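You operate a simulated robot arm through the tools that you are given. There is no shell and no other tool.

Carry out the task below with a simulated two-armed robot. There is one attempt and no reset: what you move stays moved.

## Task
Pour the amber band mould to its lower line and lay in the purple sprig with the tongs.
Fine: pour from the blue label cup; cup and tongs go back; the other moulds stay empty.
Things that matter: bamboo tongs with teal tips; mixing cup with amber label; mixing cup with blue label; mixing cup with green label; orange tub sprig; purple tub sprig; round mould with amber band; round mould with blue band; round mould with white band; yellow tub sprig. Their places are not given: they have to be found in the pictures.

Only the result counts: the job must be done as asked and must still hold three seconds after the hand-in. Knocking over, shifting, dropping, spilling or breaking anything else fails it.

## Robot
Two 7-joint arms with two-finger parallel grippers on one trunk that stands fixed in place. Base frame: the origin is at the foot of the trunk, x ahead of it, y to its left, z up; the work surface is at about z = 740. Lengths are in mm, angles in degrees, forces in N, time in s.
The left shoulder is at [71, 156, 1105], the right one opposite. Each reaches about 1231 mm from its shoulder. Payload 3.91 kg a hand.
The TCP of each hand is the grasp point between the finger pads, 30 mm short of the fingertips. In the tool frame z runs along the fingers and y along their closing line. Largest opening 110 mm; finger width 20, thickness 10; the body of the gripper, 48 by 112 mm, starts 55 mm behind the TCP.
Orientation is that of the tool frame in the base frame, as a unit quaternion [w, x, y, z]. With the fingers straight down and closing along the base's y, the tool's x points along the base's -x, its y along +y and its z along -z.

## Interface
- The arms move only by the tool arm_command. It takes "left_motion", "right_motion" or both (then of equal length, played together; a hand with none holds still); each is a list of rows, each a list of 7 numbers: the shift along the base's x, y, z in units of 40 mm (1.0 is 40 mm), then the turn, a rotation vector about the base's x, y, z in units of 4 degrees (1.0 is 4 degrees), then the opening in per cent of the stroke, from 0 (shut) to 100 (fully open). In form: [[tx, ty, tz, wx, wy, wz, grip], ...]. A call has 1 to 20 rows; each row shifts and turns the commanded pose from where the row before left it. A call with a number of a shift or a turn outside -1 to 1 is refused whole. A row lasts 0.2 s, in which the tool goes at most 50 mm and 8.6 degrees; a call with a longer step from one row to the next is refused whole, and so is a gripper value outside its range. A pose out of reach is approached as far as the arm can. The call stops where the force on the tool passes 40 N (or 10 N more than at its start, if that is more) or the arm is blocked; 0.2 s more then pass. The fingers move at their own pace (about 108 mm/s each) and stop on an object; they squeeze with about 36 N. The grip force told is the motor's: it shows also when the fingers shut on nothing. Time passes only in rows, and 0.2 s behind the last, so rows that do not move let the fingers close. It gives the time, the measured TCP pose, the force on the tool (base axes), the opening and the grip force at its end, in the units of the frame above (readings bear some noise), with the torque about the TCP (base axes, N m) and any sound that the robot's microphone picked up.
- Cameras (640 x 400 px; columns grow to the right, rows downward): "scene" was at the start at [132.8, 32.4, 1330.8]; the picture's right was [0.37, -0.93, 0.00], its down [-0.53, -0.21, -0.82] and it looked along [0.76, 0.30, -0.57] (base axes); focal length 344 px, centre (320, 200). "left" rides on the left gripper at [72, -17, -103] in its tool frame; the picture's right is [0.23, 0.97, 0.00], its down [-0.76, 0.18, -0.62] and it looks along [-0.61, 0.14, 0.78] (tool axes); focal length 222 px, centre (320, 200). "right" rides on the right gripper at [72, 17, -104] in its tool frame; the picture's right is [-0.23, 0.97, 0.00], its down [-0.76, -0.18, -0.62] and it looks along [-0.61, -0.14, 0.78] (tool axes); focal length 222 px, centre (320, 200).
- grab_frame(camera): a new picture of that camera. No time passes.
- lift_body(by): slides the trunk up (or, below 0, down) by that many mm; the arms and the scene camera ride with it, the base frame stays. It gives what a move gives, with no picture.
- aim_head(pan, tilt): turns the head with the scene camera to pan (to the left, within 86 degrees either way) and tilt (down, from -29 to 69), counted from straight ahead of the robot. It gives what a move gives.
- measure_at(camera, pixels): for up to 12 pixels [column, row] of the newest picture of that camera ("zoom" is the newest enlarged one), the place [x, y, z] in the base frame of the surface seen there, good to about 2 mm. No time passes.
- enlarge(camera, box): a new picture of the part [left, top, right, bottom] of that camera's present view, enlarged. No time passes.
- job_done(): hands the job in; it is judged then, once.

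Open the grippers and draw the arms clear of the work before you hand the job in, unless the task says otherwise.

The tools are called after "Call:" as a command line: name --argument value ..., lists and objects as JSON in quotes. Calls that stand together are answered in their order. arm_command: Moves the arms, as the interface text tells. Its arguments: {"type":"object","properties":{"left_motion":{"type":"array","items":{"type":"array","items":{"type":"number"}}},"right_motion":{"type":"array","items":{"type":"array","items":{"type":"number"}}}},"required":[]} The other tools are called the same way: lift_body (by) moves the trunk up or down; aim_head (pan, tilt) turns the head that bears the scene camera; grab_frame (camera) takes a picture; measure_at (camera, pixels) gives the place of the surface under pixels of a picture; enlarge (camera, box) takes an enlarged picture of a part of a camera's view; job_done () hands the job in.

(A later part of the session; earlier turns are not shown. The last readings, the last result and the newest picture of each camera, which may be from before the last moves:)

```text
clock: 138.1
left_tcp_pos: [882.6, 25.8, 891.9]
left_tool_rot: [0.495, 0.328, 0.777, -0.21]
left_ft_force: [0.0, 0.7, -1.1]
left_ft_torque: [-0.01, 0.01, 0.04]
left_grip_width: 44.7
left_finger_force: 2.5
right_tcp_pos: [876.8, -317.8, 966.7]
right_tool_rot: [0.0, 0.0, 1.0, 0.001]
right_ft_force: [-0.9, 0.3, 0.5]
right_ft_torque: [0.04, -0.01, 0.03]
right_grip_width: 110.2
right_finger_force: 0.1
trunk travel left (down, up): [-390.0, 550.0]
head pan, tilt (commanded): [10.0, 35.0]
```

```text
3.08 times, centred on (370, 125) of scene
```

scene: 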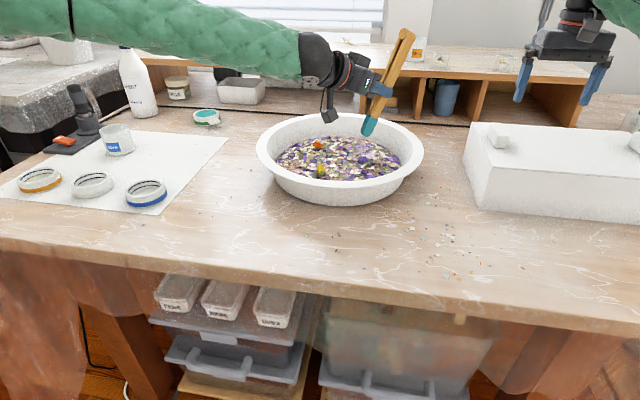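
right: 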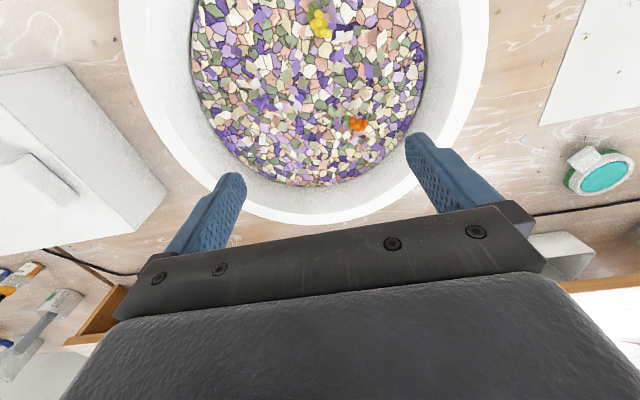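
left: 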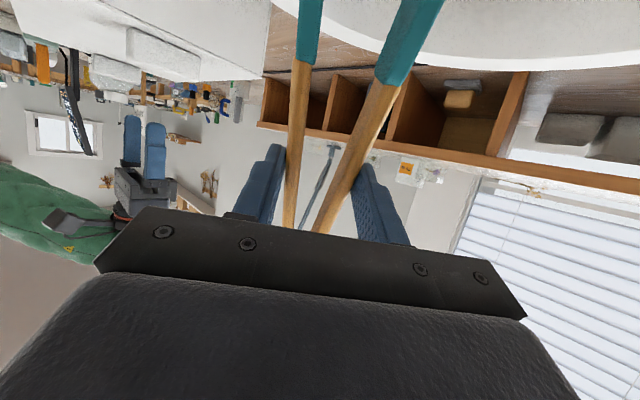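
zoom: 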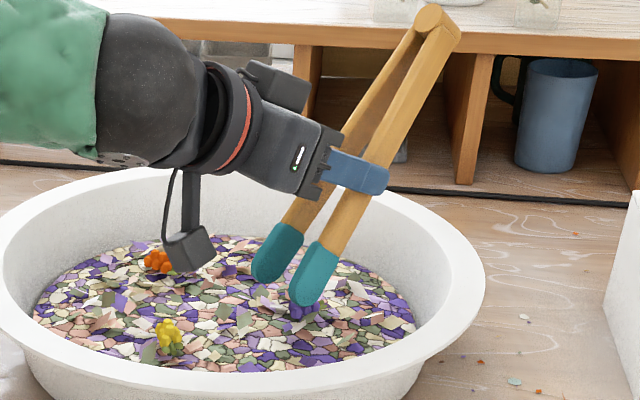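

The sprig is still there at (320,290), but the tongs' angle in the hand has changed. I'll measure the hinge, tips and sprig.

Call:
measure_at --camera "zoom" --pixels '[[440, 35], [415, 60], [345, 215], [310, 280], [300, 300], [320, 255], [265, 270], [275, 245], [290, 230], [297, 312], [310, 312], [400, 110]]'

Call:
enlarge --camera "scene" --box '[345, 140, 385, 175]'

Call:
measure_at --camera "zoom" --pixels '[[285, 250], [310, 245], [345, 235], [365, 230], [385, 220], [395, 225], [275, 215], [330, 260], [300, 270], [270, 230], [350, 190], [140, 130]]'

```text
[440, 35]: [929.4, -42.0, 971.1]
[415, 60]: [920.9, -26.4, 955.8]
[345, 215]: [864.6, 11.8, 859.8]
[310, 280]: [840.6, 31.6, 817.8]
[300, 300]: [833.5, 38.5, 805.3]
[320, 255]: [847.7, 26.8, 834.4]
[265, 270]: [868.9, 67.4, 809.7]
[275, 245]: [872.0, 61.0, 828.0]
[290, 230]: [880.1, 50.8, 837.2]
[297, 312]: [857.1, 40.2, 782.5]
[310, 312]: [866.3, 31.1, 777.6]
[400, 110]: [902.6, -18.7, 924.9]
```

```text
11.43 times, centred on (365, 158) of scene
```

zoom: 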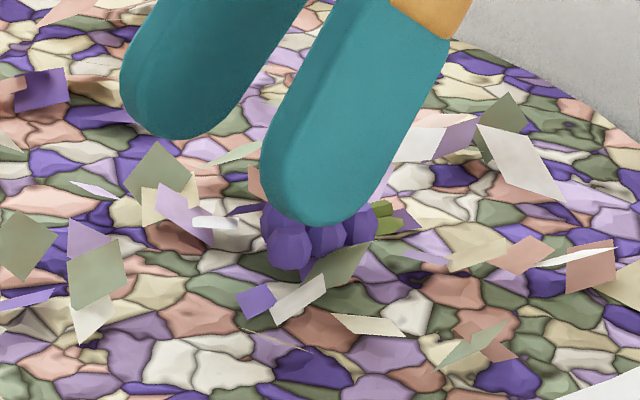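

```text
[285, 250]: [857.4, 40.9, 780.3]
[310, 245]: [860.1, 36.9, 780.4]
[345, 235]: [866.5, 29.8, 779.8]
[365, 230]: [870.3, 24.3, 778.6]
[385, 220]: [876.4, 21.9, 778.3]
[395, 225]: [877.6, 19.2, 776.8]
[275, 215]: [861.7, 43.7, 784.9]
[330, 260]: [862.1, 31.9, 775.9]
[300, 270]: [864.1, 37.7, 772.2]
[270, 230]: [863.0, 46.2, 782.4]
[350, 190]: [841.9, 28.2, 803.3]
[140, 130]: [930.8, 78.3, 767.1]
```

The sprig has turned so its long axis lies along the tongs' pointing direction, which suits the closing direction well. The tongs lean about 11.6° in the grip, so I'll tilt the hand by that amount to bring them back to about 65° and check.

Call:
arm_command --left_motion '[[0, -0.03, 0.1, -0.695, -0.672, 0, 43], [0, -0.03, 0, -0.695, -0.672, 0, 43], [0, 0, 0, -0.695, -0.672, 0, 43], [0, 0, 0, 0, 0, 0, 43]]'

Call:
enlarge --camera "scene" --box '[345, 135, 385, 170]'

Call:
measure_at --camera "zoom" --pixels '[[300, 200], [310, 250], [345, 250], [340, 150], [190, 100], [200, 150], [230, 170], [260, 120], [290, 290], [320, 300], [350, 290], [390, 270]]'

```text
clock: 139.1
left_tcp_pos: [883.6, 22.5, 897.4]
left_tool_rot: [0.571, 0.305, 0.723, -0.242]
left_ft_force: [0.4, -0.5, -0.7]
left_ft_torque: [0.01, 0.0, -0.01]
left_grip_width: 44.6
left_finger_force: 3.1
right_tcp_pos: [876.6, -315.7, 966.5]
right_tool_rot: [0.0, 0.0, 1.0, 0.0]
right_ft_force: [-0.1, 0.5, 0.2]
right_ft_torque: [-0.01, 0.01, 0.01]
right_grip_width: 110.1
right_finger_force: 0.0
trunk travel left (down, up): [-390.0, 550.0]
head pan, tilt (commanded): [10.0, 35.0]
```

```text
11.43 times, centred on (365, 152) of scene
```

zoom: 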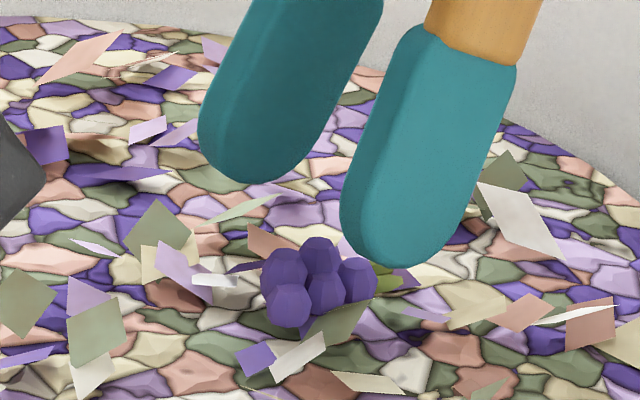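

```text
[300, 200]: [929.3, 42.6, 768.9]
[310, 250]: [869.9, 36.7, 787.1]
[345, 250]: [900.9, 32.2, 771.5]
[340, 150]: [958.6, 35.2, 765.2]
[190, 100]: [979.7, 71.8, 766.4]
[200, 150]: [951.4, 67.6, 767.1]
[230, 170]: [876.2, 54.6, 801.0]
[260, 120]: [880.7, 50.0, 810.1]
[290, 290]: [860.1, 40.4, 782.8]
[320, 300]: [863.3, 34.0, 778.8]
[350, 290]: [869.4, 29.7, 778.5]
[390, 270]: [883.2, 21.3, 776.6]
```

The sprig is now clearly visible between and below the tips. I'll measure its outline and the tip faces.

Call:
measure_at --camera "zoom" --pixels '[[268, 300], [272, 270], [290, 255], [318, 242], [340, 265], [360, 262], [372, 280], [290, 318], [400, 280], [225, 178], [350, 230], [400, 262]]'

```text
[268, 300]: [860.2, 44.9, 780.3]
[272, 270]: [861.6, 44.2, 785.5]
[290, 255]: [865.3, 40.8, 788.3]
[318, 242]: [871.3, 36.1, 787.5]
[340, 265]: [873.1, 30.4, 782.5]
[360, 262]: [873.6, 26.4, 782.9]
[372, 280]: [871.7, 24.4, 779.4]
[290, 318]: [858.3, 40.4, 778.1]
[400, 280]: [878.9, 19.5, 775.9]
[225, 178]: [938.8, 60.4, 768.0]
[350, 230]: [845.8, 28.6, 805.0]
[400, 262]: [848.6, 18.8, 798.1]
```

The tips are centred on the sprig in both directions, with their lowest point at z≈795. I'll descend 19 mm and check that there was no pivoting before closing.

Call:
arm_command --left_motion '[[0.03, -0.03, -0.2, 0, 0, 0, 43], [0, 0, -0.15, 0, 0, 0, 43], [0, 0, -0.125, 0, 0, 0, 43], [0, 0, 0, 0, 0, 0, 43]]'

Call:
enlarge --camera "scene" --box '[345, 135, 385, 170]'

```text
clock: 140.1
left_tcp_pos: [884.8, 20.4, 877.8]
left_tool_rot: [0.572, 0.305, 0.722, -0.243]
left_ft_force: [-0.7, 0.0, -1.3]
left_ft_torque: [0.0, 0.02, 0.03]
left_grip_width: 44.8
left_finger_force: 2.7
right_tcp_pos: [877.2, -316.4, 966.4]
right_tool_rot: [0.0, 0.0, 1.0, 0.001]
right_ft_force: [-0.3, -0.4, 0.1]
right_ft_torque: [0.02, -0.01, 0.01]
right_grip_width: 109.7
right_finger_force: 0.0
trunk travel left (down, up): [-390.0, 550.0]
head pan, tilt (commanded): [10.0, 35.0]
```

```text
11.43 times, centred on (365, 152) of scene
```

zoom: 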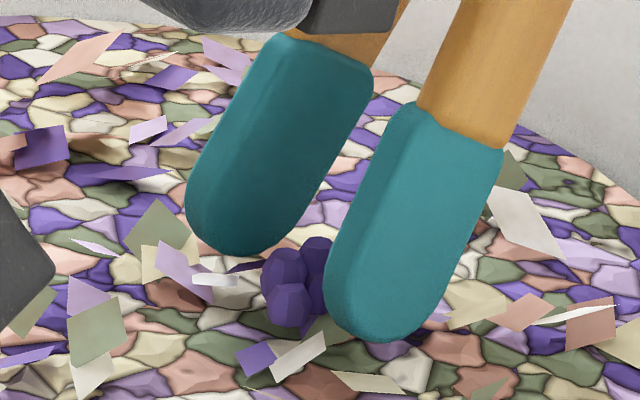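

There is no contact and the sprig sits between the pads. I'll measure the front pad's extent to see whether it is centred along the sprig.

Call:
measure_at --camera "zoom" --pixels '[[335, 300], [360, 310], [400, 310], [435, 300], [385, 335], [200, 190], [240, 230], [290, 220], [320, 170], [265, 290], [290, 300], [310, 260]]'

```text
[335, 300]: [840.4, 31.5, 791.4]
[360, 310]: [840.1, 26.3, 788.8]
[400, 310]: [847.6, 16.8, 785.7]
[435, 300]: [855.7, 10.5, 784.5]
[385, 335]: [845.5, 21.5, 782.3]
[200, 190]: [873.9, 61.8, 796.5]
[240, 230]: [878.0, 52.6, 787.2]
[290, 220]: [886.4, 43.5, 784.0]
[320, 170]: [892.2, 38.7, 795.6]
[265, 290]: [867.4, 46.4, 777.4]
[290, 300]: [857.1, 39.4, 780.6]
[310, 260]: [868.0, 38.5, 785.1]
```

The pads are centred on the sprig within about 3 mm, with the tip bottoms at z≈780. I'll lower 3 mm more and close the tongs in steps.

Call:
arm_command --left_motion '[[0, 0, -0.075, 0, 0, 0, 43], [0, 0, 0, 0, 0, 0, 43], [0, 0, 0, 0, 0, 0, 39], [0, 0, 0, 0, 0, 0, 36], [0, 0, 0, 0, 0, 0, 33], [0, 0, 0, 0, 0, 0, 33]]'

Call:
enlarge --camera "scene" --box '[345, 135, 385, 170]'

```text
clock: 141.5
left_tcp_pos: [884.1, 21.2, 875.1]
left_tool_rot: [0.57, 0.306, 0.723, -0.243]
left_ft_force: [-0.6, -1.0, -0.4]
left_ft_torque: [-0.01, 0.07, -0.02]
left_grip_width: 34.0
left_finger_force: 3.3
right_tcp_pos: [878.4, -317.0, 966.3]
right_tool_rot: [-0.001, 0.0, 1.0, 0.0]
right_ft_force: [0.2, -0.5, -0.7]
right_ft_torque: [0.01, 0.01, 0.02]
right_grip_width: 109.9
right_finger_force: 0.1
trunk travel left (down, up): [-390.0, 550.0]
head pan, tilt (commanded): [10.0, 35.0]
```

```text
11.43 times, centred on (365, 152) of scene
```

zoom: 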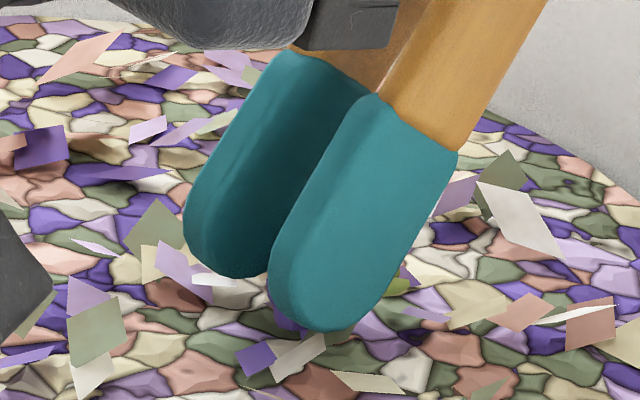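

The tips are closing around the sprig. I'll continue closing in steps, watching for the force to rise.

Call:
arm_command --left_motion '[[0, 0, 0, 0, 0, 0, 30], [0, 0, 0, 0, 0, 0, 27], [0, 0, 0, 0, 0, 0, 25], [0, 0, 0, 0, 0, 0, 25], [0, 0, 0, 0, 0, 0, 25]]'

Call:
enlarge --camera "scene" --box '[345, 135, 385, 170]'

```text
clock: 142.7
left_tcp_pos: [884.2, 20.6, 874.1]
left_tool_rot: [0.571, 0.306, 0.722, -0.244]
left_ft_force: [0.2, 0.1, 0.1]
left_ft_torque: [-0.01, 0.03, -0.02]
left_grip_width: 32.0
left_finger_force: 36.0
right_tcp_pos: [876.5, -317.0, 965.2]
right_tool_rot: [0.0, 0.0, 1.0, 0.0]
right_ft_force: [0.5, 0.0, 0.5]
right_ft_torque: [0.0, -0.02, 0.0]
right_grip_width: 110.3
right_finger_force: 0.1
trunk travel left (down, up): [-390.0, 550.0]
head pan, tilt (commanded): [10.0, 35.0]
```

```text
11.43 times, centred on (365, 152) of scene
```

zoom: 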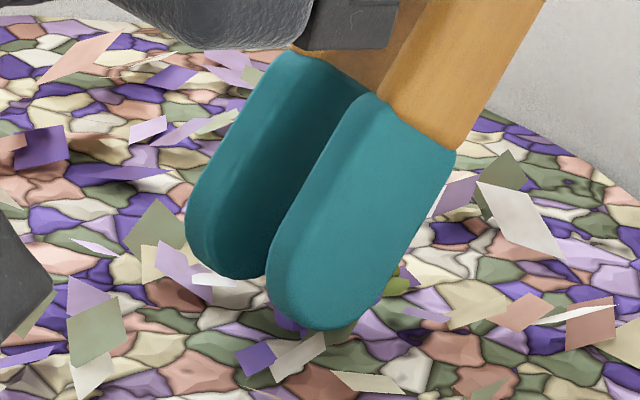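

The grip stalls at 32 mm with 36 N, which is the width predicted for holding the 20 mm sprig. I'll lift slowly and check.

Call:
arm_command --left_motion '[[0, 0, 0.1, 0, 0, 0, 22], [0, 0, 0.2, 0, 0, 0, 22], [0, 0, 0.3, 0, 0, 0, 22], [0, 0, 0.4, 0, 0, 0, 22], [0, 0, 0.5, 0, 0, 0, 22], [0, 0, 0, 0, 0, 0, 22]]'

Call:
enlarge --camera "scene" --box '[320, 90, 410, 180]'

```text
clock: 144.1
left_tcp_pos: [886.3, 21.5, 935.1]
left_tool_rot: [0.57, 0.306, 0.723, -0.243]
left_ft_force: [-0.4, 0.4, -0.7]
left_ft_torque: [0.01, 0.02, 0.01]
left_grip_width: 32.2
left_finger_force: 36.2
right_tcp_pos: [877.6, -316.4, 966.2]
right_tool_rot: [-0.001, 0.0, 1.0, 0.0]
right_ft_force: [-0.4, -0.1, -0.6]
right_ft_torque: [-0.02, 0.01, 0.03]
right_grip_width: 110.2
right_finger_force: 0.1
trunk travel left (down, up): [-390.0, 550.0]
head pan, tilt (commanded): [10.0, 35.0]
```

```text
4.44 times, centred on (365, 135) of scene
```

zoom: 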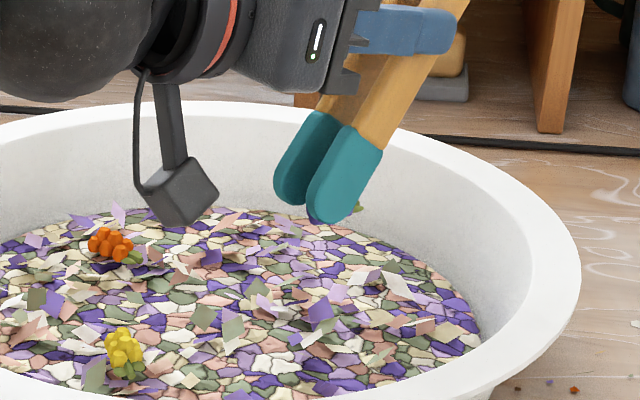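

The sprig is held, with its leaf visible at (357,208); its place in the bed is empty and the other sprigs are untouched. I'll carry it towards the amber mould, turning the hand to yaw 0 on the way.

Call:
arm_command --left_motion '[[-0.1, 0.4, 0.3, 0, 0, 0.3, 22], [-0.2, 0.7, 0.3, 0, 0, 0.6, 22], [-0.2, 0.9, 0, 0, 0, 0.6, 22], [-0.2, 0.9, 0, 0, 0, 0.6, 22], [-0.2, 0.9, 0, 0, 0, 0.6, 22], [-0.2, 0.9, 0, 0, 0, 0.6, 22], [-0.2, 0.9, 0, 0, 0, 0.6, 22], [-0.2, 0.9, 0, 0, 0, 0.6, 22], [-0.2, 0.9, 0, 0, 0, 0.6, 22], [-0.2, 0.9, 0, 0, 0, 0.6, 22], [0, 0, 0, 0, 0, 0, 22]]'

Call:
grab_frame --camera "scene"

```text
clock: 146.5
left_tcp_pos: [807.0, 355.2, 957.4]
left_tool_rot: [0.607, 0.157, 0.769, -0.125]
left_ft_force: [0.1, -0.3, -0.5]
left_ft_torque: [0.0, 0.02, -0.03]
left_grip_width: 32.2
left_finger_force: 36.0
right_tcp_pos: [877.1, -317.3, 965.9]
right_tool_rot: [-0.001, 0.0, 1.0, -0.001]
right_ft_force: [0.4, 0.5, -1.0]
right_ft_torque: [0.0, -0.01, 0.02]
right_grip_width: 110.0
right_finger_force: 0.2
trunk travel left (down, up): [-390.0, 550.0]
head pan, tilt (commanded): [10.0, 35.0]
```

```text
taken
```

scene: 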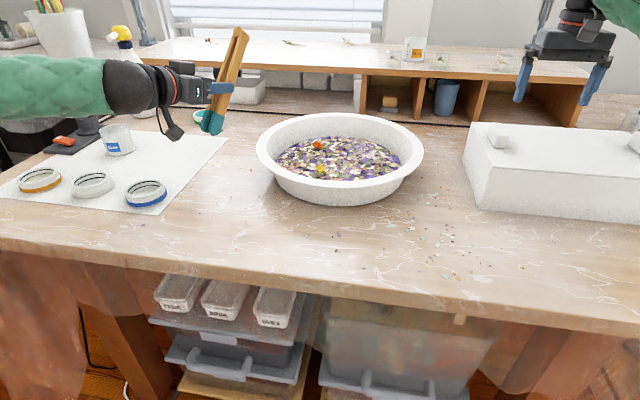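

Going well. I'll continue to above the amber mould.

Call:
arm_command --left_motion '[[-0.21, 0.94, 0, 0, 0, 0.53, 22], [-0.21, 0.94, 0, 0, 0, 0.53, 22], [-0.21, 0.94, 0, 0, 0, 0.53, 22], [-0.21, 0.94, 0, 0, 0, 0.53, 22], [-0.21, 0.94, 0, 0, 0, 0.53, 22], [-0.21, 0.94, 0, 0, 0, 0.53, 22], [-0.21, 0.94, 0, 0, 0, 0.53, 22], [-0.21, 0.94, 0, 0, 0, 0.53, 22], [-0.21, 0.94, 0, 0, 0, 0.53, 22], [-0.2, 0.94, 0, 0, 0, 0.53, 22], [-0.2, 0.9, 0, 0, 0, 0.5, 22], [0, 0, 0, 0, 0, 0, 22]]'

Call:
aim_head --pan 45 --tilt 25

Call:
grab_frame --camera "scene"

Call:
grab_frame --camera "left"

```text
clock: 149.1
left_tcp_pos: [716.7, 764.9, 958.9]
left_tool_rot: [0.62, -0.001, 0.784, 0.0]
left_ft_force: [0.2, -0.4, -1.6]
left_ft_torque: [0.0, 0.04, -0.01]
left_grip_width: 32.0
left_finger_force: 35.9
right_tcp_pos: [877.7, -316.1, 966.9]
right_tool_rot: [-0.001, -0.001, 1.0, 0.001]
right_ft_force: [0.2, -0.4, -0.2]
right_ft_torque: [-0.02, -0.02, -0.01]
right_grip_width: 110.0
right_finger_force: 0.2
trunk travel left (down, up): [-390.0, 550.0]
head pan, tilt (commanded): [10.0, 35.0]
```

```text
clock: 150.1
left_tcp_pos: [716.5, 764.9, 958.9]
left_tool_rot: [0.621, 0.0, 0.784, -0.001]
left_ft_force: [0.8, 0.4, -0.6]
left_ft_torque: [-0.01, 0.03, 0.01]
left_grip_width: 31.9
left_finger_force: 35.9
right_tcp_pos: [877.7, -315.7, 967.2]
right_tool_rot: [0.001, 0.001, 1.0, 0.0]
right_ft_force: [-0.2, 0.2, 0.1]
right_ft_torque: [-0.01, -0.02, 0.0]
right_grip_width: 110.1
right_finger_force: 0.0
trunk travel left (down, up): [-390.0, 550.0]
head pan, tilt (commanded): [45.0, 25.0]
```

```text
taken
```

scene: 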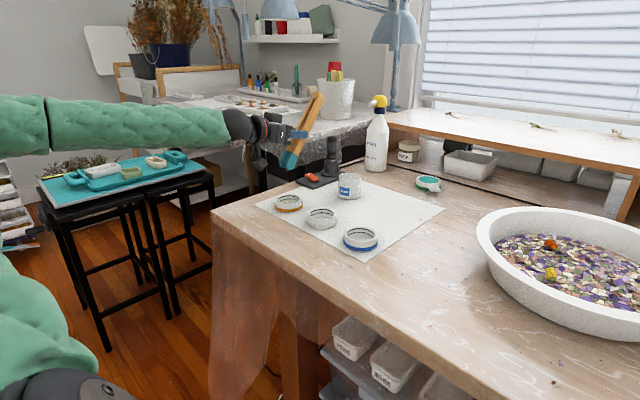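

```text
taken
```

left: 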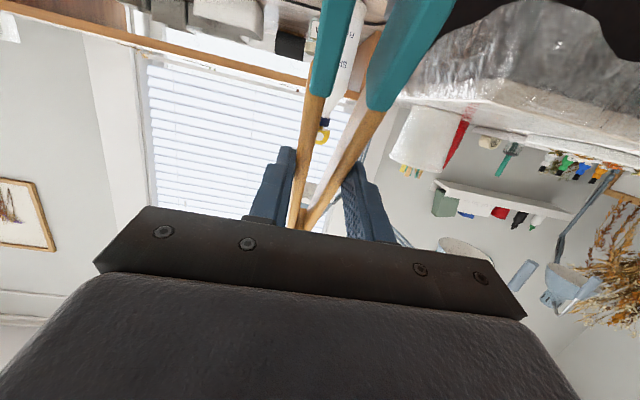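

The hand is above the mould. I'll zoom in on the tips, sprig and mould.

Call:
enlarge --camera "scene" --box '[250, 80, 350, 220]'

Call:
enlarge --camera "scene" --box '[265, 135, 310, 175]'

Call:
measure_at --camera "zoom" --pixels '[[300, 240], [320, 260], [330, 290], [345, 280], [350, 230], [290, 270], [280, 220], [310, 300], [320, 315], [340, 310], [300, 310], [360, 320]]'

```text
2.86 times, centred on (300, 150) of scene
```

zoom: 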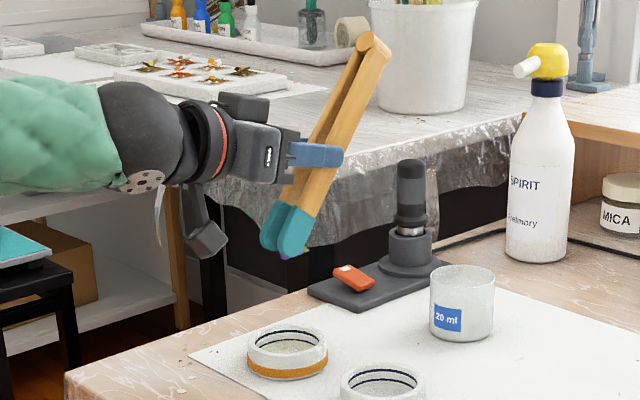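

```text
10.00 times, centred on (288, 155) of scene
```

zoom: 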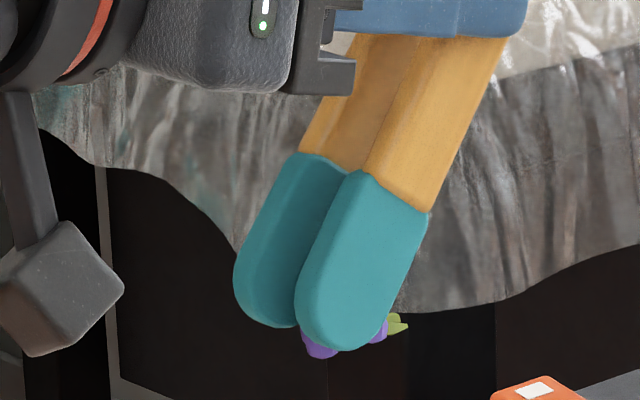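

```text
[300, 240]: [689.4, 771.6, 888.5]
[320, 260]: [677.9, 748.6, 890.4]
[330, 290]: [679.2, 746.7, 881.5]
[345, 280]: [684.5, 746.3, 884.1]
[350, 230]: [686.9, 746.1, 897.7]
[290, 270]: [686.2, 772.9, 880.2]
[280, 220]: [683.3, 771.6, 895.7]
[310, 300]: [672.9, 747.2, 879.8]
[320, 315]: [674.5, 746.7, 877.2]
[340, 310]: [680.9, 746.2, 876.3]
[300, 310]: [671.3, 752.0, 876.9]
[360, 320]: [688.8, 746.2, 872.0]
```

I'll measure the visible parts of the sprig below the tips and re-measure the mould's rim from this viewpoint.

Call:
measure_at --camera "zoom" --pixels '[[318, 350], [312, 345], [378, 333], [398, 325], [340, 346], [390, 315], [420, 220], [365, 180], [325, 335]]'

Call:
enlarge --camera "scene" --box '[268, 185, 308, 220]'

Call:
measure_at --camera "zoom" --pixels '[[320, 160], [320, 190], [320, 210], [250, 190], [400, 190], [320, 225], [320, 110], [200, 200], [430, 160], [300, 200]]'

```text
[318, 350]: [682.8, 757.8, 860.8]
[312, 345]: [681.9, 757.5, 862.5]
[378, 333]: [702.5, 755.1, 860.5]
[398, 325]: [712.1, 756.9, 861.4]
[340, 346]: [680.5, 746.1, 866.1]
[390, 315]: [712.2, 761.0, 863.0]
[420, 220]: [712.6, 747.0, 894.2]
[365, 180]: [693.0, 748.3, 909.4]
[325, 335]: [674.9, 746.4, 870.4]
```

```text
11.43 times, centred on (288, 202) of scene
```

zoom: 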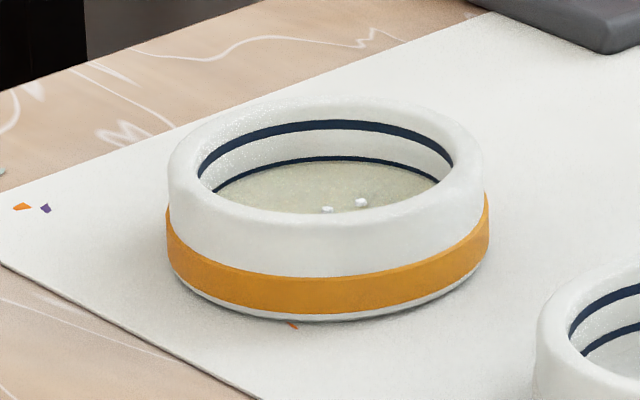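

```text
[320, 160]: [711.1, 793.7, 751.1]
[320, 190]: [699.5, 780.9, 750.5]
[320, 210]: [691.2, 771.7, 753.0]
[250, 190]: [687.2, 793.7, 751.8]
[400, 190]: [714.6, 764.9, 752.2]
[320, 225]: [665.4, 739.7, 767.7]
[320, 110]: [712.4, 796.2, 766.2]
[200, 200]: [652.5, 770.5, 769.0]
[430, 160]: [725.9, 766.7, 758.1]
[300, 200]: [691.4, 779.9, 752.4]
```

The sprig hangs about 6 mm below the tips, centred near (694,764), with the mould at (693,771). I'll shift +3 mm in x and +7 mm in y, then descend so the sprig is just above the rim and check.

Call:
arm_command --left_motion '[[0.075, 0.18, 0, 0, 0, 0, 22], [0, 0, -0.4, 0, 0, 0, 22], [0, 0, -0.5, 0, 0, 0, 22], [0, 0, -0.5, 0, 0, 0, 22], [0, 0, -0.4, 0, 0, 0, 22], [0, 0, -0.2, 0, 0, 0, 22], [0, 0, 0, 0, 0, 0, 22]]'

Call:
enlarge --camera "scene" --box '[268, 170, 313, 215]'

Call:
measure_at --camera "zoom" --pixels '[[300, 150], [330, 150], [360, 120], [250, 120], [230, 80], [300, 175], [330, 190], [370, 170], [390, 165], [310, 190], [340, 100], [250, 150]]'

```text
clock: 151.7
left_tcp_pos: [719.7, 774.5, 878.3]
left_tool_rot: [0.62, -0.001, 0.785, -0.001]
left_ft_force: [0.3, 0.1, -0.9]
left_ft_torque: [0.02, 0.06, -0.02]
left_grip_width: 31.7
left_finger_force: 35.8
right_tcp_pos: [876.2, -316.6, 966.3]
right_tool_rot: [-0.001, 0.001, 1.0, 0.0]
right_ft_force: [-0.5, -0.1, 0.0]
right_ft_torque: [0.01, 0.02, 0.01]
right_grip_width: 110.2
right_finger_force: 0.0
trunk travel left (down, up): [-390.0, 550.0]
head pan, tilt (commanded): [45.0, 25.0]
```

```text
8.89 times, centred on (290, 192) of scene
```

zoom: 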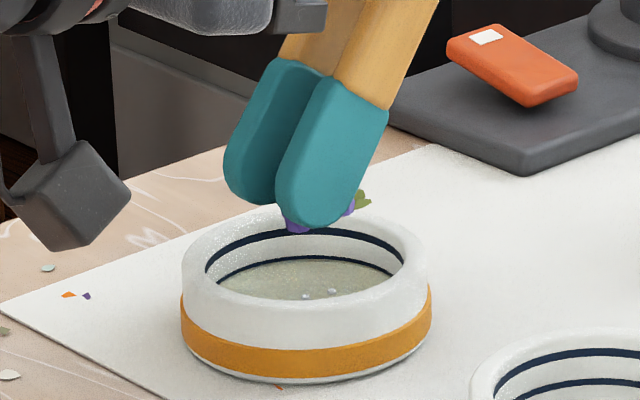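

```text
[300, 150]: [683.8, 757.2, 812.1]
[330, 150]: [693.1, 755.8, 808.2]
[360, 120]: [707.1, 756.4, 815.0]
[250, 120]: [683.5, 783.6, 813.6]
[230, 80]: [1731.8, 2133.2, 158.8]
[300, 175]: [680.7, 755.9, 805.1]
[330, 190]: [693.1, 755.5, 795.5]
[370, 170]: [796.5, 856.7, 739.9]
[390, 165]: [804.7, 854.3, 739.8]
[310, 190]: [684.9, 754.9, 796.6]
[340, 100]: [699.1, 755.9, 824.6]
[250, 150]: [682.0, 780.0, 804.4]
```

Alignment looks good; the tips are about 2 mm too far in +y. I'll correct that and descend 22 mm into the mould.

Call:
arm_command --left_motion '[[0, -0.05, -0.1, 0, 0, 0, 22], [0, 0, -0.15, 0, 0, 0, 22], [0, 0, -0.15, 0, 0, 0, 22], [0, 0, -0.15, 0, 0, 0, 22], [0, 0, 0, 0, 0, 0, 22]]'

Call:
enlarge --camera "scene" --box '[268, 170, 313, 215]'

Call:
measure_at --camera "zoom" --pixels '[[300, 200], [330, 200], [360, 170], [250, 170], [300, 240], [330, 240], [310, 255], [255, 220], [345, 245], [280, 230]]'

```text
clock: 152.9
left_tcp_pos: [719.1, 771.6, 857.9]
left_tool_rot: [0.62, 0.0, 0.785, -0.001]
left_ft_force: [-0.4, 0.1, -1.2]
left_ft_torque: [0.02, 0.04, -0.02]
left_grip_width: 31.7
left_finger_force: 36.2
right_tcp_pos: [877.1, -316.9, 966.4]
right_tool_rot: [0.0, -0.001, 1.0, 0.0]
right_ft_force: [0.4, -0.1, -0.3]
right_ft_torque: [0.02, -0.01, -0.03]
right_grip_width: 110.0
right_finger_force: 0.2
trunk travel left (down, up): [-390.0, 550.0]
head pan, tilt (commanded): [45.0, 25.0]
```

```text
8.89 times, centred on (290, 192) of scene
```

zoom: 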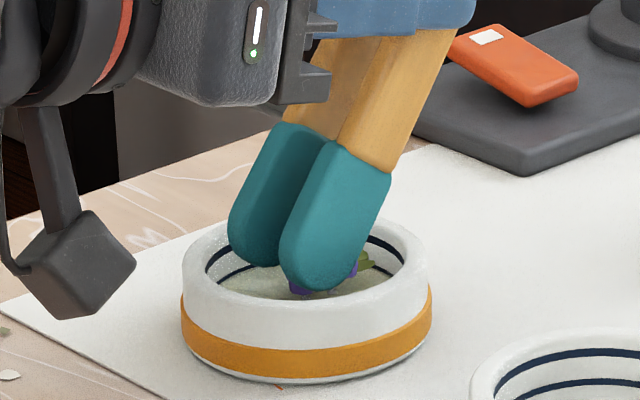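

```text
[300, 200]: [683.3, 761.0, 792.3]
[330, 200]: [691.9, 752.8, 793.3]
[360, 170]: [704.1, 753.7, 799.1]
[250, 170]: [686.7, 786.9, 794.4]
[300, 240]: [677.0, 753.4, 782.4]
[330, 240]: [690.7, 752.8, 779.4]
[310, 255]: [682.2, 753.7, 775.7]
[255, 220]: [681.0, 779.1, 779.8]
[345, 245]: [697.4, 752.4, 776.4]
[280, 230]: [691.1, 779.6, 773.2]
```

The tips are inside the mould without touching, and the sprig is just above the resin. I'll lower 4 mm more and open the tongs slightly to release it.

Call:
arm_command --left_motion '[[0, 0, -0.05, 0, 0, 0, 22], [0, 0, -0.05, 0, 0, 0, 22], [0, 0, 0, 0, 0, 0, 29], [0, 0, 0, 0, 0, 0, 31], [0, 0, 0, 0, 0, 0, 33], [0, 0, 0, 0, 0, 0, 34], [0, 0, 0, 0, 0, 0, 34]]'

Call:
enlarge --camera "scene" --box '[268, 170, 313, 215]'

```text
clock: 154.5
left_tcp_pos: [717.7, 769.9, 852.9]
left_tool_rot: [0.62, 0.0, 0.784, -0.002]
left_ft_force: [-0.7, -0.1, -0.6]
left_ft_torque: [0.01, 0.04, 0.01]
left_grip_width: 34.9
left_finger_force: 3.6
right_tcp_pos: [877.0, -316.8, 966.4]
right_tool_rot: [0.0, 0.0, 1.0, 0.0]
right_ft_force: [0.2, -1.2, 0.2]
right_ft_torque: [0.01, 0.02, 0.03]
right_grip_width: 110.3
right_finger_force: 0.0
trunk travel left (down, up): [-390.0, 550.0]
head pan, tilt (commanded): [45.0, 25.0]
```

```text
8.89 times, centred on (290, 192) of scene
```

zoom: 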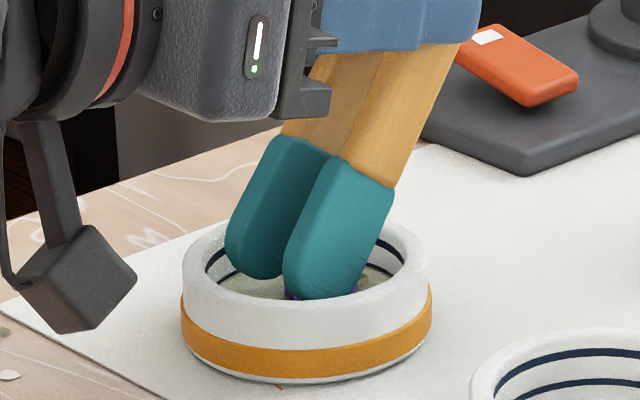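

The tongs opened a few millimetres and the sprig appears released into the resin. I'll raise slowly and check that it stays in the mould.

Call:
arm_command --left_motion '[[0, 0, 0, 0, 0, 0, 35], [0, 0, 0, 0, 0, 0, 35], [0, 0, 0.1, 0, 0, 0, 35], [0, 0, 0.15, 0, 0, 0, 35], [0, 0, 0.25, 0, 0, 0, 35], [0, 0, 0, 0, 0, 0, 35]]'

Call:
enlarge --camera "scene" --box '[268, 170, 313, 215]'

```text
clock: 155.9
left_tcp_pos: [719.5, 770.8, 872.6]
left_tool_rot: [0.621, -0.001, 0.784, 0.0]
left_ft_force: [0.8, -0.2, -1.1]
left_ft_torque: [-0.03, 0.04, 0.03]
left_grip_width: 36.0
left_finger_force: 3.1
right_tcp_pos: [876.8, -316.6, 966.1]
right_tool_rot: [0.0, -0.001, 1.0, 0.0]
right_ft_force: [0.3, -0.7, -0.5]
right_ft_torque: [-0.01, 0.01, 0.01]
right_grip_width: 110.1
right_finger_force: 0.1
trunk travel left (down, up): [-390.0, 550.0]
head pan, tilt (commanded): [45.0, 25.0]
```

```text
8.89 times, centred on (290, 192) of scene
```

zoom: 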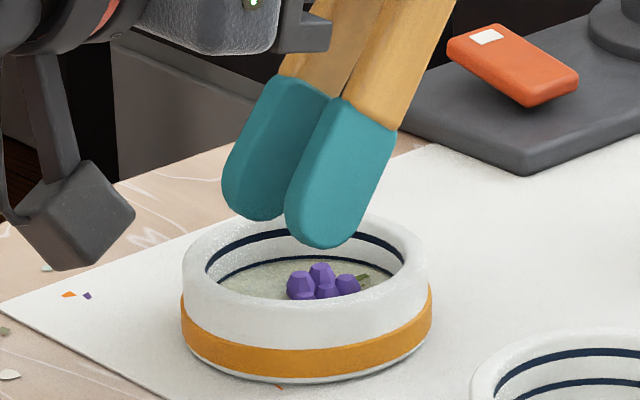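

The purple sprig is lying in the resin in the amber mould. I'll raise the tongs clear, close them firmly and look at the mould from above.

Call:
arm_command --left_motion '[[0, 0, 0.4, 0, 0, 0, 35], [0, 0, 0.6, 0, 0, 0, 35], [0, 0, 0.7, 0, 0, 0, 30], [0, 0, 0.5, 0, 0, 0, 20], [0, 0, 0, 0, 0, 0, 15], [0, 0, 0, 0, 0, 0, 15]]'

Call:
enlarge --camera "scene" --box '[268, 180, 308, 215]'

Call:
grab_frame --camera "scene"

```text
clock: 157.3
left_tcp_pos: [719.3, 772.8, 960.4]
left_tool_rot: [0.621, 0.0, 0.784, -0.001]
left_ft_force: [-0.8, 0.7, -1.1]
left_ft_torque: [0.01, 0.01, 0.03]
left_grip_width: 19.7
left_finger_force: 35.6
right_tcp_pos: [876.7, -318.1, 965.5]
right_tool_rot: [0.0, 0.0, 1.0, 0.0]
right_ft_force: [0.1, 0.1, -0.9]
right_ft_torque: [0.0, 0.03, 0.0]
right_grip_width: 109.9
right_finger_force: 0.2
trunk travel left (down, up): [-390.0, 550.0]
head pan, tilt (commanded): [45.0, 25.0]
```

```text
11.43 times, centred on (288, 198) of scene
```

zoom: 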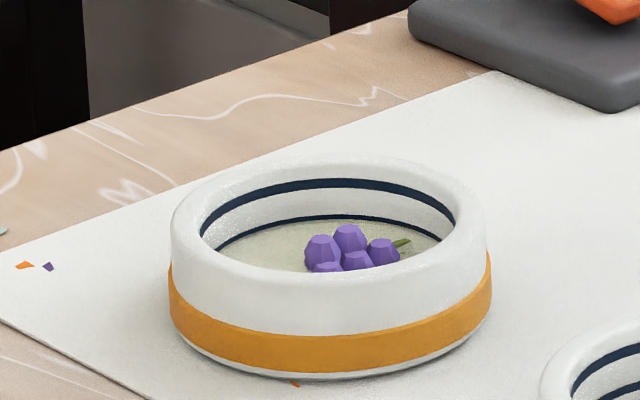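

```text
taken
```

scene: 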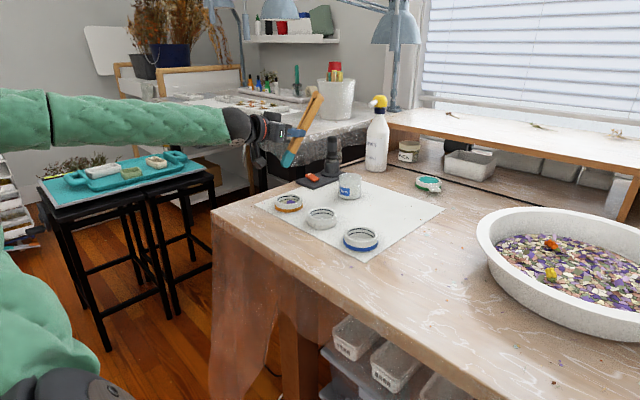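

The sprig rests in resin at the lower line. I'll now bring the hand back upright (tilt 76°→about 13°) while moving towards the tongs' place, keeping the tongs shut.

Call:
arm_command --left_motion '[[0, -0.4, 0, 0, 0.5, 0, 15], [-0.1, -0.8, 0, 0, 0.95, 0, 15], [-0.15, -0.85, 0, 0, 0.95, 0, 15], [-0.15, -0.85, 0, 0, 0.95, 0, 15], [-0.15, -0.85, 0, 0, 0.95, 0, 15], [-0.15, -0.85, 0, 0, 0.95, 0, 15], [-0.15, -0.85, 0, 0, 0.95, 0, 15], [-0.15, -0.85, 0, 0, 0.95, 0, 15], [-0.15, -0.85, 0, 0, 0.95, 0, 15], [-0.15, -0.85, 0, 0, 0.95, 0, 15], [-0.15, -0.85, 0, 0, 0.95, 0, 15], [-0.15, -0.85, 0, 0, 0.95, 0, 15], [-0.15, -0.85, 0, 0, 0.95, 0, 15], [-0.15, -0.85, 0, 0, 0.95, 0, 15], [-0.15, -0.85, 0, 0, 0.95, 0, 15], [-0.15, -0.85, 0, 0, 0.95, 0, 15], [-0.1, -0.6, 0, 0, 0.95, 0, 15], [0, 0, 0, 0, 0, 0, 15]]'

Call:
aim_head --pan 12 --tilt 40

Call:
grab_frame --camera "scene"

```text
clock: 161.1
left_tcp_pos: [628.1, 224.4, 962.9]
left_tool_rot: [0.12, 0.0, 0.993, 0.0]
left_ft_force: [0.0, 0.7, -1.1]
left_ft_torque: [0.01, 0.03, -0.03]
left_grip_width: 19.8
left_finger_force: 36.1
right_tcp_pos: [876.4, -317.0, 967.6]
right_tool_rot: [0.0, 0.001, 1.0, 0.0]
right_ft_force: [0.2, 0.0, 0.5]
right_ft_torque: [-0.02, 0.03, -0.02]
right_grip_width: 109.9
right_finger_force: 0.0
trunk travel left (down, up): [-390.0, 550.0]
head pan, tilt (commanded): [45.0, 25.0]
```

```text
clock: 162.1
left_tcp_pos: [628.1, 224.4, 962.4]
left_tool_rot: [0.121, -0.001, 0.993, -0.001]
left_ft_force: [-0.7, 0.1, -1.2]
left_ft_torque: [0.0, 0.03, 0.0]
left_grip_width: 19.4
left_finger_force: 36.0
right_tcp_pos: [876.2, -317.2, 966.2]
right_tool_rot: [0.0, 0.001, 1.0, 0.0]
right_ft_force: [0.1, 0.3, -0.1]
right_ft_torque: [-0.01, -0.01, 0.0]
right_grip_width: 109.9
right_finger_force: 0.0
trunk travel left (down, up): [-390.0, 550.0]
head pan, tilt (commanded): [12.0, 40.0]
```

```text
taken
```

scene: 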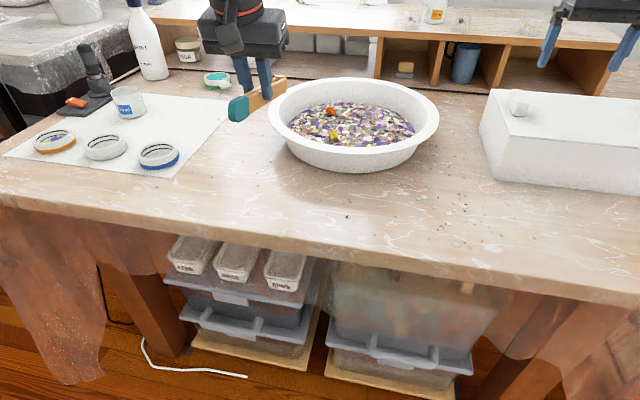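

The hand is near upright at (628,224). Now I'll yaw −90° so the tongs point to +y as they did originally.

Call:
arm_command --left_motion '[[0, 0, 0, 0, 0, -0.98, 15], [0, 0, 0, 0, 0, -0.98, 15], [0, 0, 0, 0, 0, -0.98, 15], [0, 0, 0, 0, 0, -0.98, 15], [0, 0, 0, 0, 0, -0.98, 15], [0, 0, 0, 0, 0, -0.98, 15], [0, 0, 0, 0, 0, -0.98, 15], [0, 0, 0, 0, 0, -0.98, 15], [0, 0, 0, 0, 0, -0.98, 15], [0, 0, 0, 0, 0, -0.98, 15], [0, 0, 0, 0, 0, -0.98, 15], [0, 0, 0, 0, 0, -0.98, 15], [0, 0, 0, 0, 0, -0.98, 15], [0, 0, 0, 0, 0, -0.98, 15], [0, 0, 0, 0, 0, -0.98, 15], [0, 0, 0, 0, 0, -0.98, 15], [0, 0, 0, 0, 0, -0.98, 15], [0, 0, 0, 0, 0, -0.98, 15], [0, 0, 0, 0, 0, -0.98, 15], [0, 0, 0, 0, 0, -0.98, 15]]'

Call:
arm_command --left_motion '[[-0.2, -0.1, 0, 0, 0, -0.98, 15], [-0.3, -0.2, 0, 0, 0, -0.98, 15], [-0.33, -0.23, 0, 0, 0, -0.94, 15], [0, 0, 0, 0, 0, 0, 15]]'

Call:
grab_frame --camera "scene"

Call:
enlarge --camera "scene" --box '[170, 20, 350, 160]'

```text
clock: 166.3
left_tcp_pos: [628.0, 223.0, 960.3]
left_tool_rot: [0.093, 0.627, 0.769, -0.077]
left_ft_force: [-0.4, 0.5, -1.3]
left_ft_torque: [0.02, 0.02, 0.02]
left_grip_width: 20.0
left_finger_force: 35.9
right_tcp_pos: [876.9, -317.1, 965.2]
right_tool_rot: [0.0, 0.0, 1.0, 0.0]
right_ft_force: [1.1, 0.3, 0.2]
right_ft_torque: [-0.05, 0.01, -0.02]
right_grip_width: 109.9
right_finger_force: 0.0
trunk travel left (down, up): [-390.0, 550.0]
head pan, tilt (commanded): [12.0, 40.0]
```

```text
clock: 167.3
left_tcp_pos: [595.0, 201.5, 961.2]
left_tool_rot: [0.085, 0.701, 0.703, -0.086]
left_ft_force: [0.2, -0.8, -0.8]
left_ft_torque: [0.01, -0.02, 0.0]
left_grip_width: 19.6
left_finger_force: 36.6
right_tcp_pos: [876.9, -316.3, 967.0]
right_tool_rot: [-0.001, 0.0, 1.0, 0.0]
right_ft_force: [-0.3, -0.2, -0.2]
right_ft_torque: [0.03, 0.03, 0.0]
right_grip_width: 109.7
right_finger_force: 0.1
trunk travel left (down, up): [-390.0, 550.0]
head pan, tilt (commanded): [12.0, 40.0]
```

```text
taken
```

scene: 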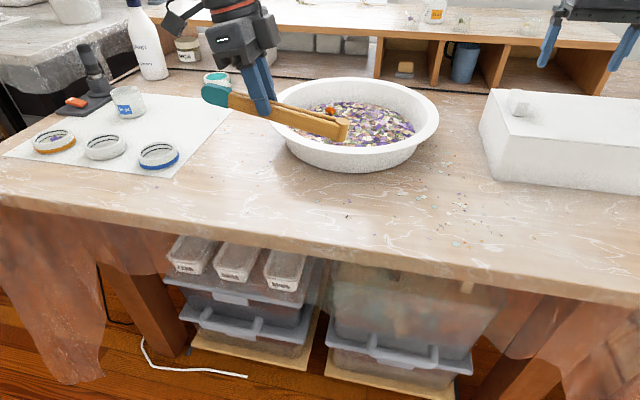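

```text
2.86 times, centred on (260, 90) of scene
```

zoom: 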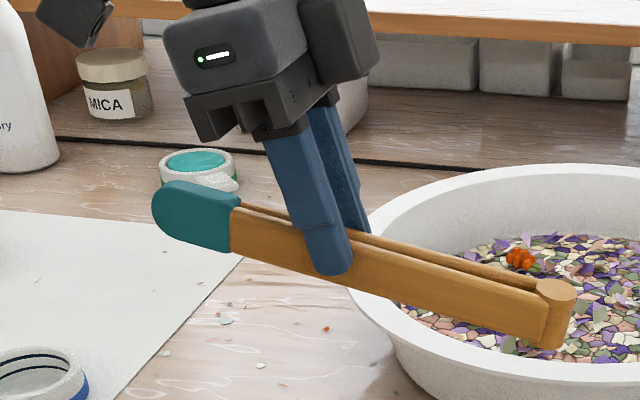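

The tongs are in the right heading, but tips-up relative to horizontal. I'll measure the heights along them.

Call:
measure_at --camera "zoom" --pixels '[[200, 190], [180, 195], [250, 215], [290, 227], [400, 255], [450, 267], [500, 280], [555, 290], [545, 293], [570, 293], [555, 300], [300, 275]]'

```text
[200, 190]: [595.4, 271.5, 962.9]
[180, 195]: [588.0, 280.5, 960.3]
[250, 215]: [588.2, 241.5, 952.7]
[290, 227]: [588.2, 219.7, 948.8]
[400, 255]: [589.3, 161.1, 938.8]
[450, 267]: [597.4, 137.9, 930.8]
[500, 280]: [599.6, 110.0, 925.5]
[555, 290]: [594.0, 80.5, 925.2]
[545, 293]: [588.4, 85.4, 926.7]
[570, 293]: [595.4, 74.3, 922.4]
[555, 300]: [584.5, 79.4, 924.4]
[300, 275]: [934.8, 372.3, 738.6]
```

The tongs are pitched 9.8° tips-up and the hinge is near y=80. I'll rotate −9.8° about x and shift +16 mm in y, then descend partway and open the tongs to 45% for setting down.

Call:
arm_command --left_motion '[[0, 0.13, 0, -0.82, 0, 0, 15], [0, 0.13, 0, -0.82, 0, 0, 15], [0, 0.14, 0, -0.81, 0, 0, 15], [0, 0, -0.6, 0, 0, 0, 15], [0, 0, -0.8, 0, 0, 0, 15], [0, 0, -0.8, 0, 0, 0, 15], [0, 0, -0.6, 0, 0, 0, 15], [0, 0, -0.3, 0, 0, 0, 15], [0, 0, 0, 0, 0, 0, 22], [0, 0, 0, 0, 0, 0, 30], [0, 0, 0, 0, 0, 0, 38], [0, 0, 0, 0, 0, 0, 45], [0, 0, 0, 0, 0, 0, 45], [0, 0, 0, 0, 0, 0, 45]]'

Call:
enlarge --camera "scene" --box '[170, 90, 350, 230]'

```text
clock: 170.3
left_tcp_pos: [591.9, 219.0, 836.6]
left_tool_rot: [0.145, 0.691, 0.693, -0.145]
left_ft_force: [-0.4, 0.6, -0.1]
left_ft_torque: [-0.01, -0.03, 0.03]
left_grip_width: 46.6
left_finger_force: 2.4
right_tcp_pos: [876.5, -316.5, 967.5]
right_tool_rot: [0.0, 0.0, 1.0, 0.0]
right_ft_force: [-0.2, -0.3, -0.1]
right_ft_torque: [0.02, 0.0, -0.05]
right_grip_width: 110.4
right_finger_force: 0.1
trunk travel left (down, up): [-390.0, 550.0]
head pan, tilt (commanded): [12.0, 40.0]
```

```text
2.86 times, centred on (260, 160) of scene
```

zoom: 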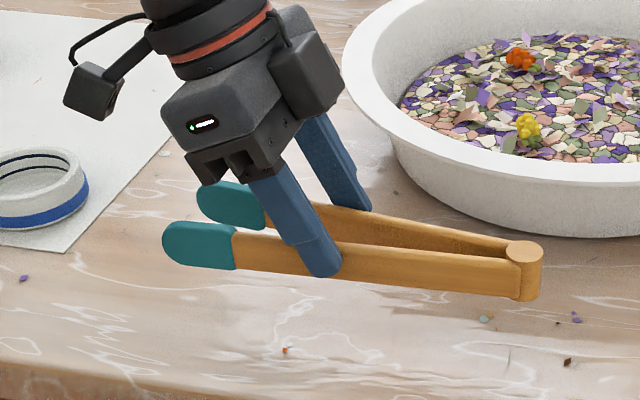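

The tongs are open and nearly level. I'll measure the hinge, leg tops and the fingertip.

Call:
measure_at --camera "zoom" --pixels '[[524, 248], [510, 250], [538, 250], [524, 260], [460, 262], [400, 252], [250, 237], [200, 227], [215, 190], [450, 228], [325, 268], [300, 267]]'

```text
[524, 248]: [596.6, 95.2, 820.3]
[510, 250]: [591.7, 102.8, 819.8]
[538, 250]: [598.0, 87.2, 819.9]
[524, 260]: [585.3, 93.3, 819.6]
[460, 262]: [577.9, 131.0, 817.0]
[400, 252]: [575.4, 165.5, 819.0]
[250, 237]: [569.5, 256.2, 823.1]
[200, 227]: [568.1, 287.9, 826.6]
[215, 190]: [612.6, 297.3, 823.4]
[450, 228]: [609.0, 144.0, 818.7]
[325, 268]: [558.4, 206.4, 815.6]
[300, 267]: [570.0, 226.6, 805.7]
```

The hinge is at (595,95) against the original (594.7,89.3), and the tips are about 1.5° high. I'll correct both and lower 48 mm.

Call:
arm_command --left_motion '[[0, -0.12, -0.2, -0.375, 0, 0, 45], [0, 0, -0.4, 0, 0, 0, 45], [0, 0, -0.4, 0, 0, 0, 45], [0, 0, -0.2, 0, 0, 0, 45], [0, 0, 0, 0, 0, 0, 45]]'

Call:
enlarge --camera "scene" --box '[170, 110, 350, 250]'

Call:
measure_at --camera "zoom" --pixels '[[522, 248], [507, 250], [536, 250], [522, 260], [460, 262], [400, 255], [250, 240], [200, 232], [215, 195], [450, 232], [318, 272]]'

```text
clock: 171.5
left_tcp_pos: [594.3, 211.7, 788.8]
left_tool_rot: [0.154, 0.69, 0.691, -0.155]
left_ft_force: [0.1, 0.2, -1.5]
left_ft_torque: [-0.03, 0.0, -0.02]
left_grip_width: 46.8
left_finger_force: 2.4
right_tcp_pos: [876.9, -316.8, 966.5]
right_tool_rot: [0.0, 0.0, 1.0, 0.0]
right_ft_force: [-0.4, -0.2, 0.4]
right_ft_torque: [0.01, 0.01, -0.04]
right_grip_width: 109.9
right_finger_force: 0.1
trunk travel left (down, up): [-390.0, 550.0]
head pan, tilt (commanded): [12.0, 40.0]
```

```text
2.86 times, centred on (260, 180) of scene
```

zoom: 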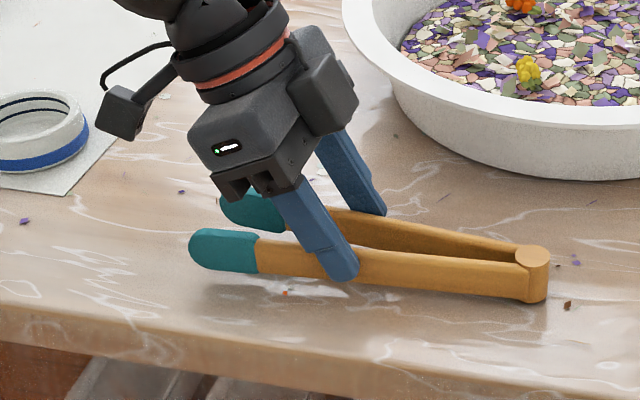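

```text
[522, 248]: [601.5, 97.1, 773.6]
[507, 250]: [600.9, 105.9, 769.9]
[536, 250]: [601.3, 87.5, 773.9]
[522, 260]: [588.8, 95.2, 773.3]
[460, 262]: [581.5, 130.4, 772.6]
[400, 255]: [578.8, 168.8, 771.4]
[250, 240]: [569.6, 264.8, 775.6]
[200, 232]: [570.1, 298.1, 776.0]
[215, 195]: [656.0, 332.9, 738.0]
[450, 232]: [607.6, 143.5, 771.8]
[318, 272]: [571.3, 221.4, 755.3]
```

I'll re-measure at the correct hinge pixels, since the hinge top is centred near (532,257).

Call:
measure_at --camera "zoom" --pixels '[[532, 257], [517, 257], [548, 257], [532, 267], [532, 247], [470, 267], [420, 260], [270, 245], [215, 235], [240, 200], [480, 240], [400, 222]]'

```text
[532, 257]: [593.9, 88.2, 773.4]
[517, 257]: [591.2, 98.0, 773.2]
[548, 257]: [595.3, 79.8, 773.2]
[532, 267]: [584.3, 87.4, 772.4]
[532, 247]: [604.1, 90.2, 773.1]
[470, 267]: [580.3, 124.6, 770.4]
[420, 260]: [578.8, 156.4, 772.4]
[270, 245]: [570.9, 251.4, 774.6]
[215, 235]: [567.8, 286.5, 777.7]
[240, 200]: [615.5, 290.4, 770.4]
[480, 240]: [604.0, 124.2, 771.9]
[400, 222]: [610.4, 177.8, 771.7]
```

The hinge is at (594.2,88.9), matching the original within 1 mm, and is about 5 mm above the table. I'll level it slightly and lower the last millimetres.

Call:
arm_command --left_motion '[[0, 0, -0.05, -0.2, 0, 0, 45], [0, 0, -0.05, 0, 0, 0, 45], [0, 0, 0, 0, 0, 0, 45]]'

Call:
enlarge --camera "scene" --box '[170, 110, 350, 250]'

Call:
measure_at --camera "zoom" --pixels '[[532, 257], [517, 259], [548, 259], [532, 268], [532, 249], [470, 269], [420, 263], [270, 247], [215, 238], [240, 202], [480, 242], [400, 225]]'

```text
clock: 172.3
left_tcp_pos: [594.9, 214.2, 785.1]
left_tool_rot: [0.159, 0.689, 0.689, -0.159]
left_ft_force: [0.2, 0.2, -0.7]
left_ft_torque: [0.02, -0.03, 0.0]
left_grip_width: 46.7
left_finger_force: 2.9
right_tcp_pos: [876.5, -317.1, 966.6]
right_tool_rot: [0.0, 0.001, 1.0, 0.0]
right_ft_force: [0.0, 0.0, 0.2]
right_ft_torque: [-0.03, -0.02, -0.02]
right_grip_width: 110.2
right_finger_force: 0.1
trunk travel left (down, up): [-390.0, 550.0]
head pan, tilt (commanded): [12.0, 40.0]
```

```text
2.86 times, centred on (260, 180) of scene
```

zoom: 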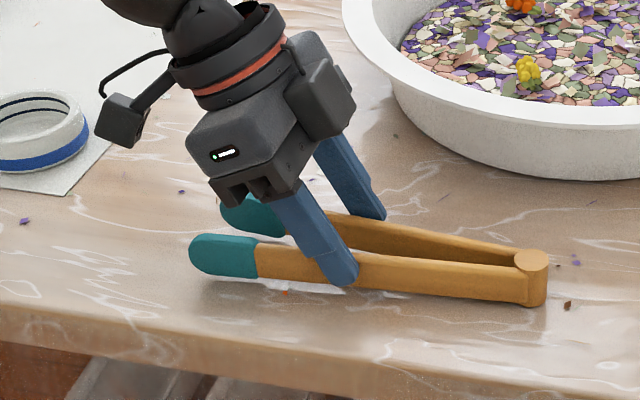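

```text
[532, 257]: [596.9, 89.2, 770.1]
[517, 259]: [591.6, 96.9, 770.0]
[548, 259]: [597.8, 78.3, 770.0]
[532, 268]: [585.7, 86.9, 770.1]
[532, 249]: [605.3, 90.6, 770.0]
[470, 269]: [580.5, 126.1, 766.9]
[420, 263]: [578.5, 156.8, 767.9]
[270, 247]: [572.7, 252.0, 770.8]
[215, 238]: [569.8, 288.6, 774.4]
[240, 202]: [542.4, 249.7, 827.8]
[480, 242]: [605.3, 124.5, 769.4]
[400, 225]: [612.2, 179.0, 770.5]
```

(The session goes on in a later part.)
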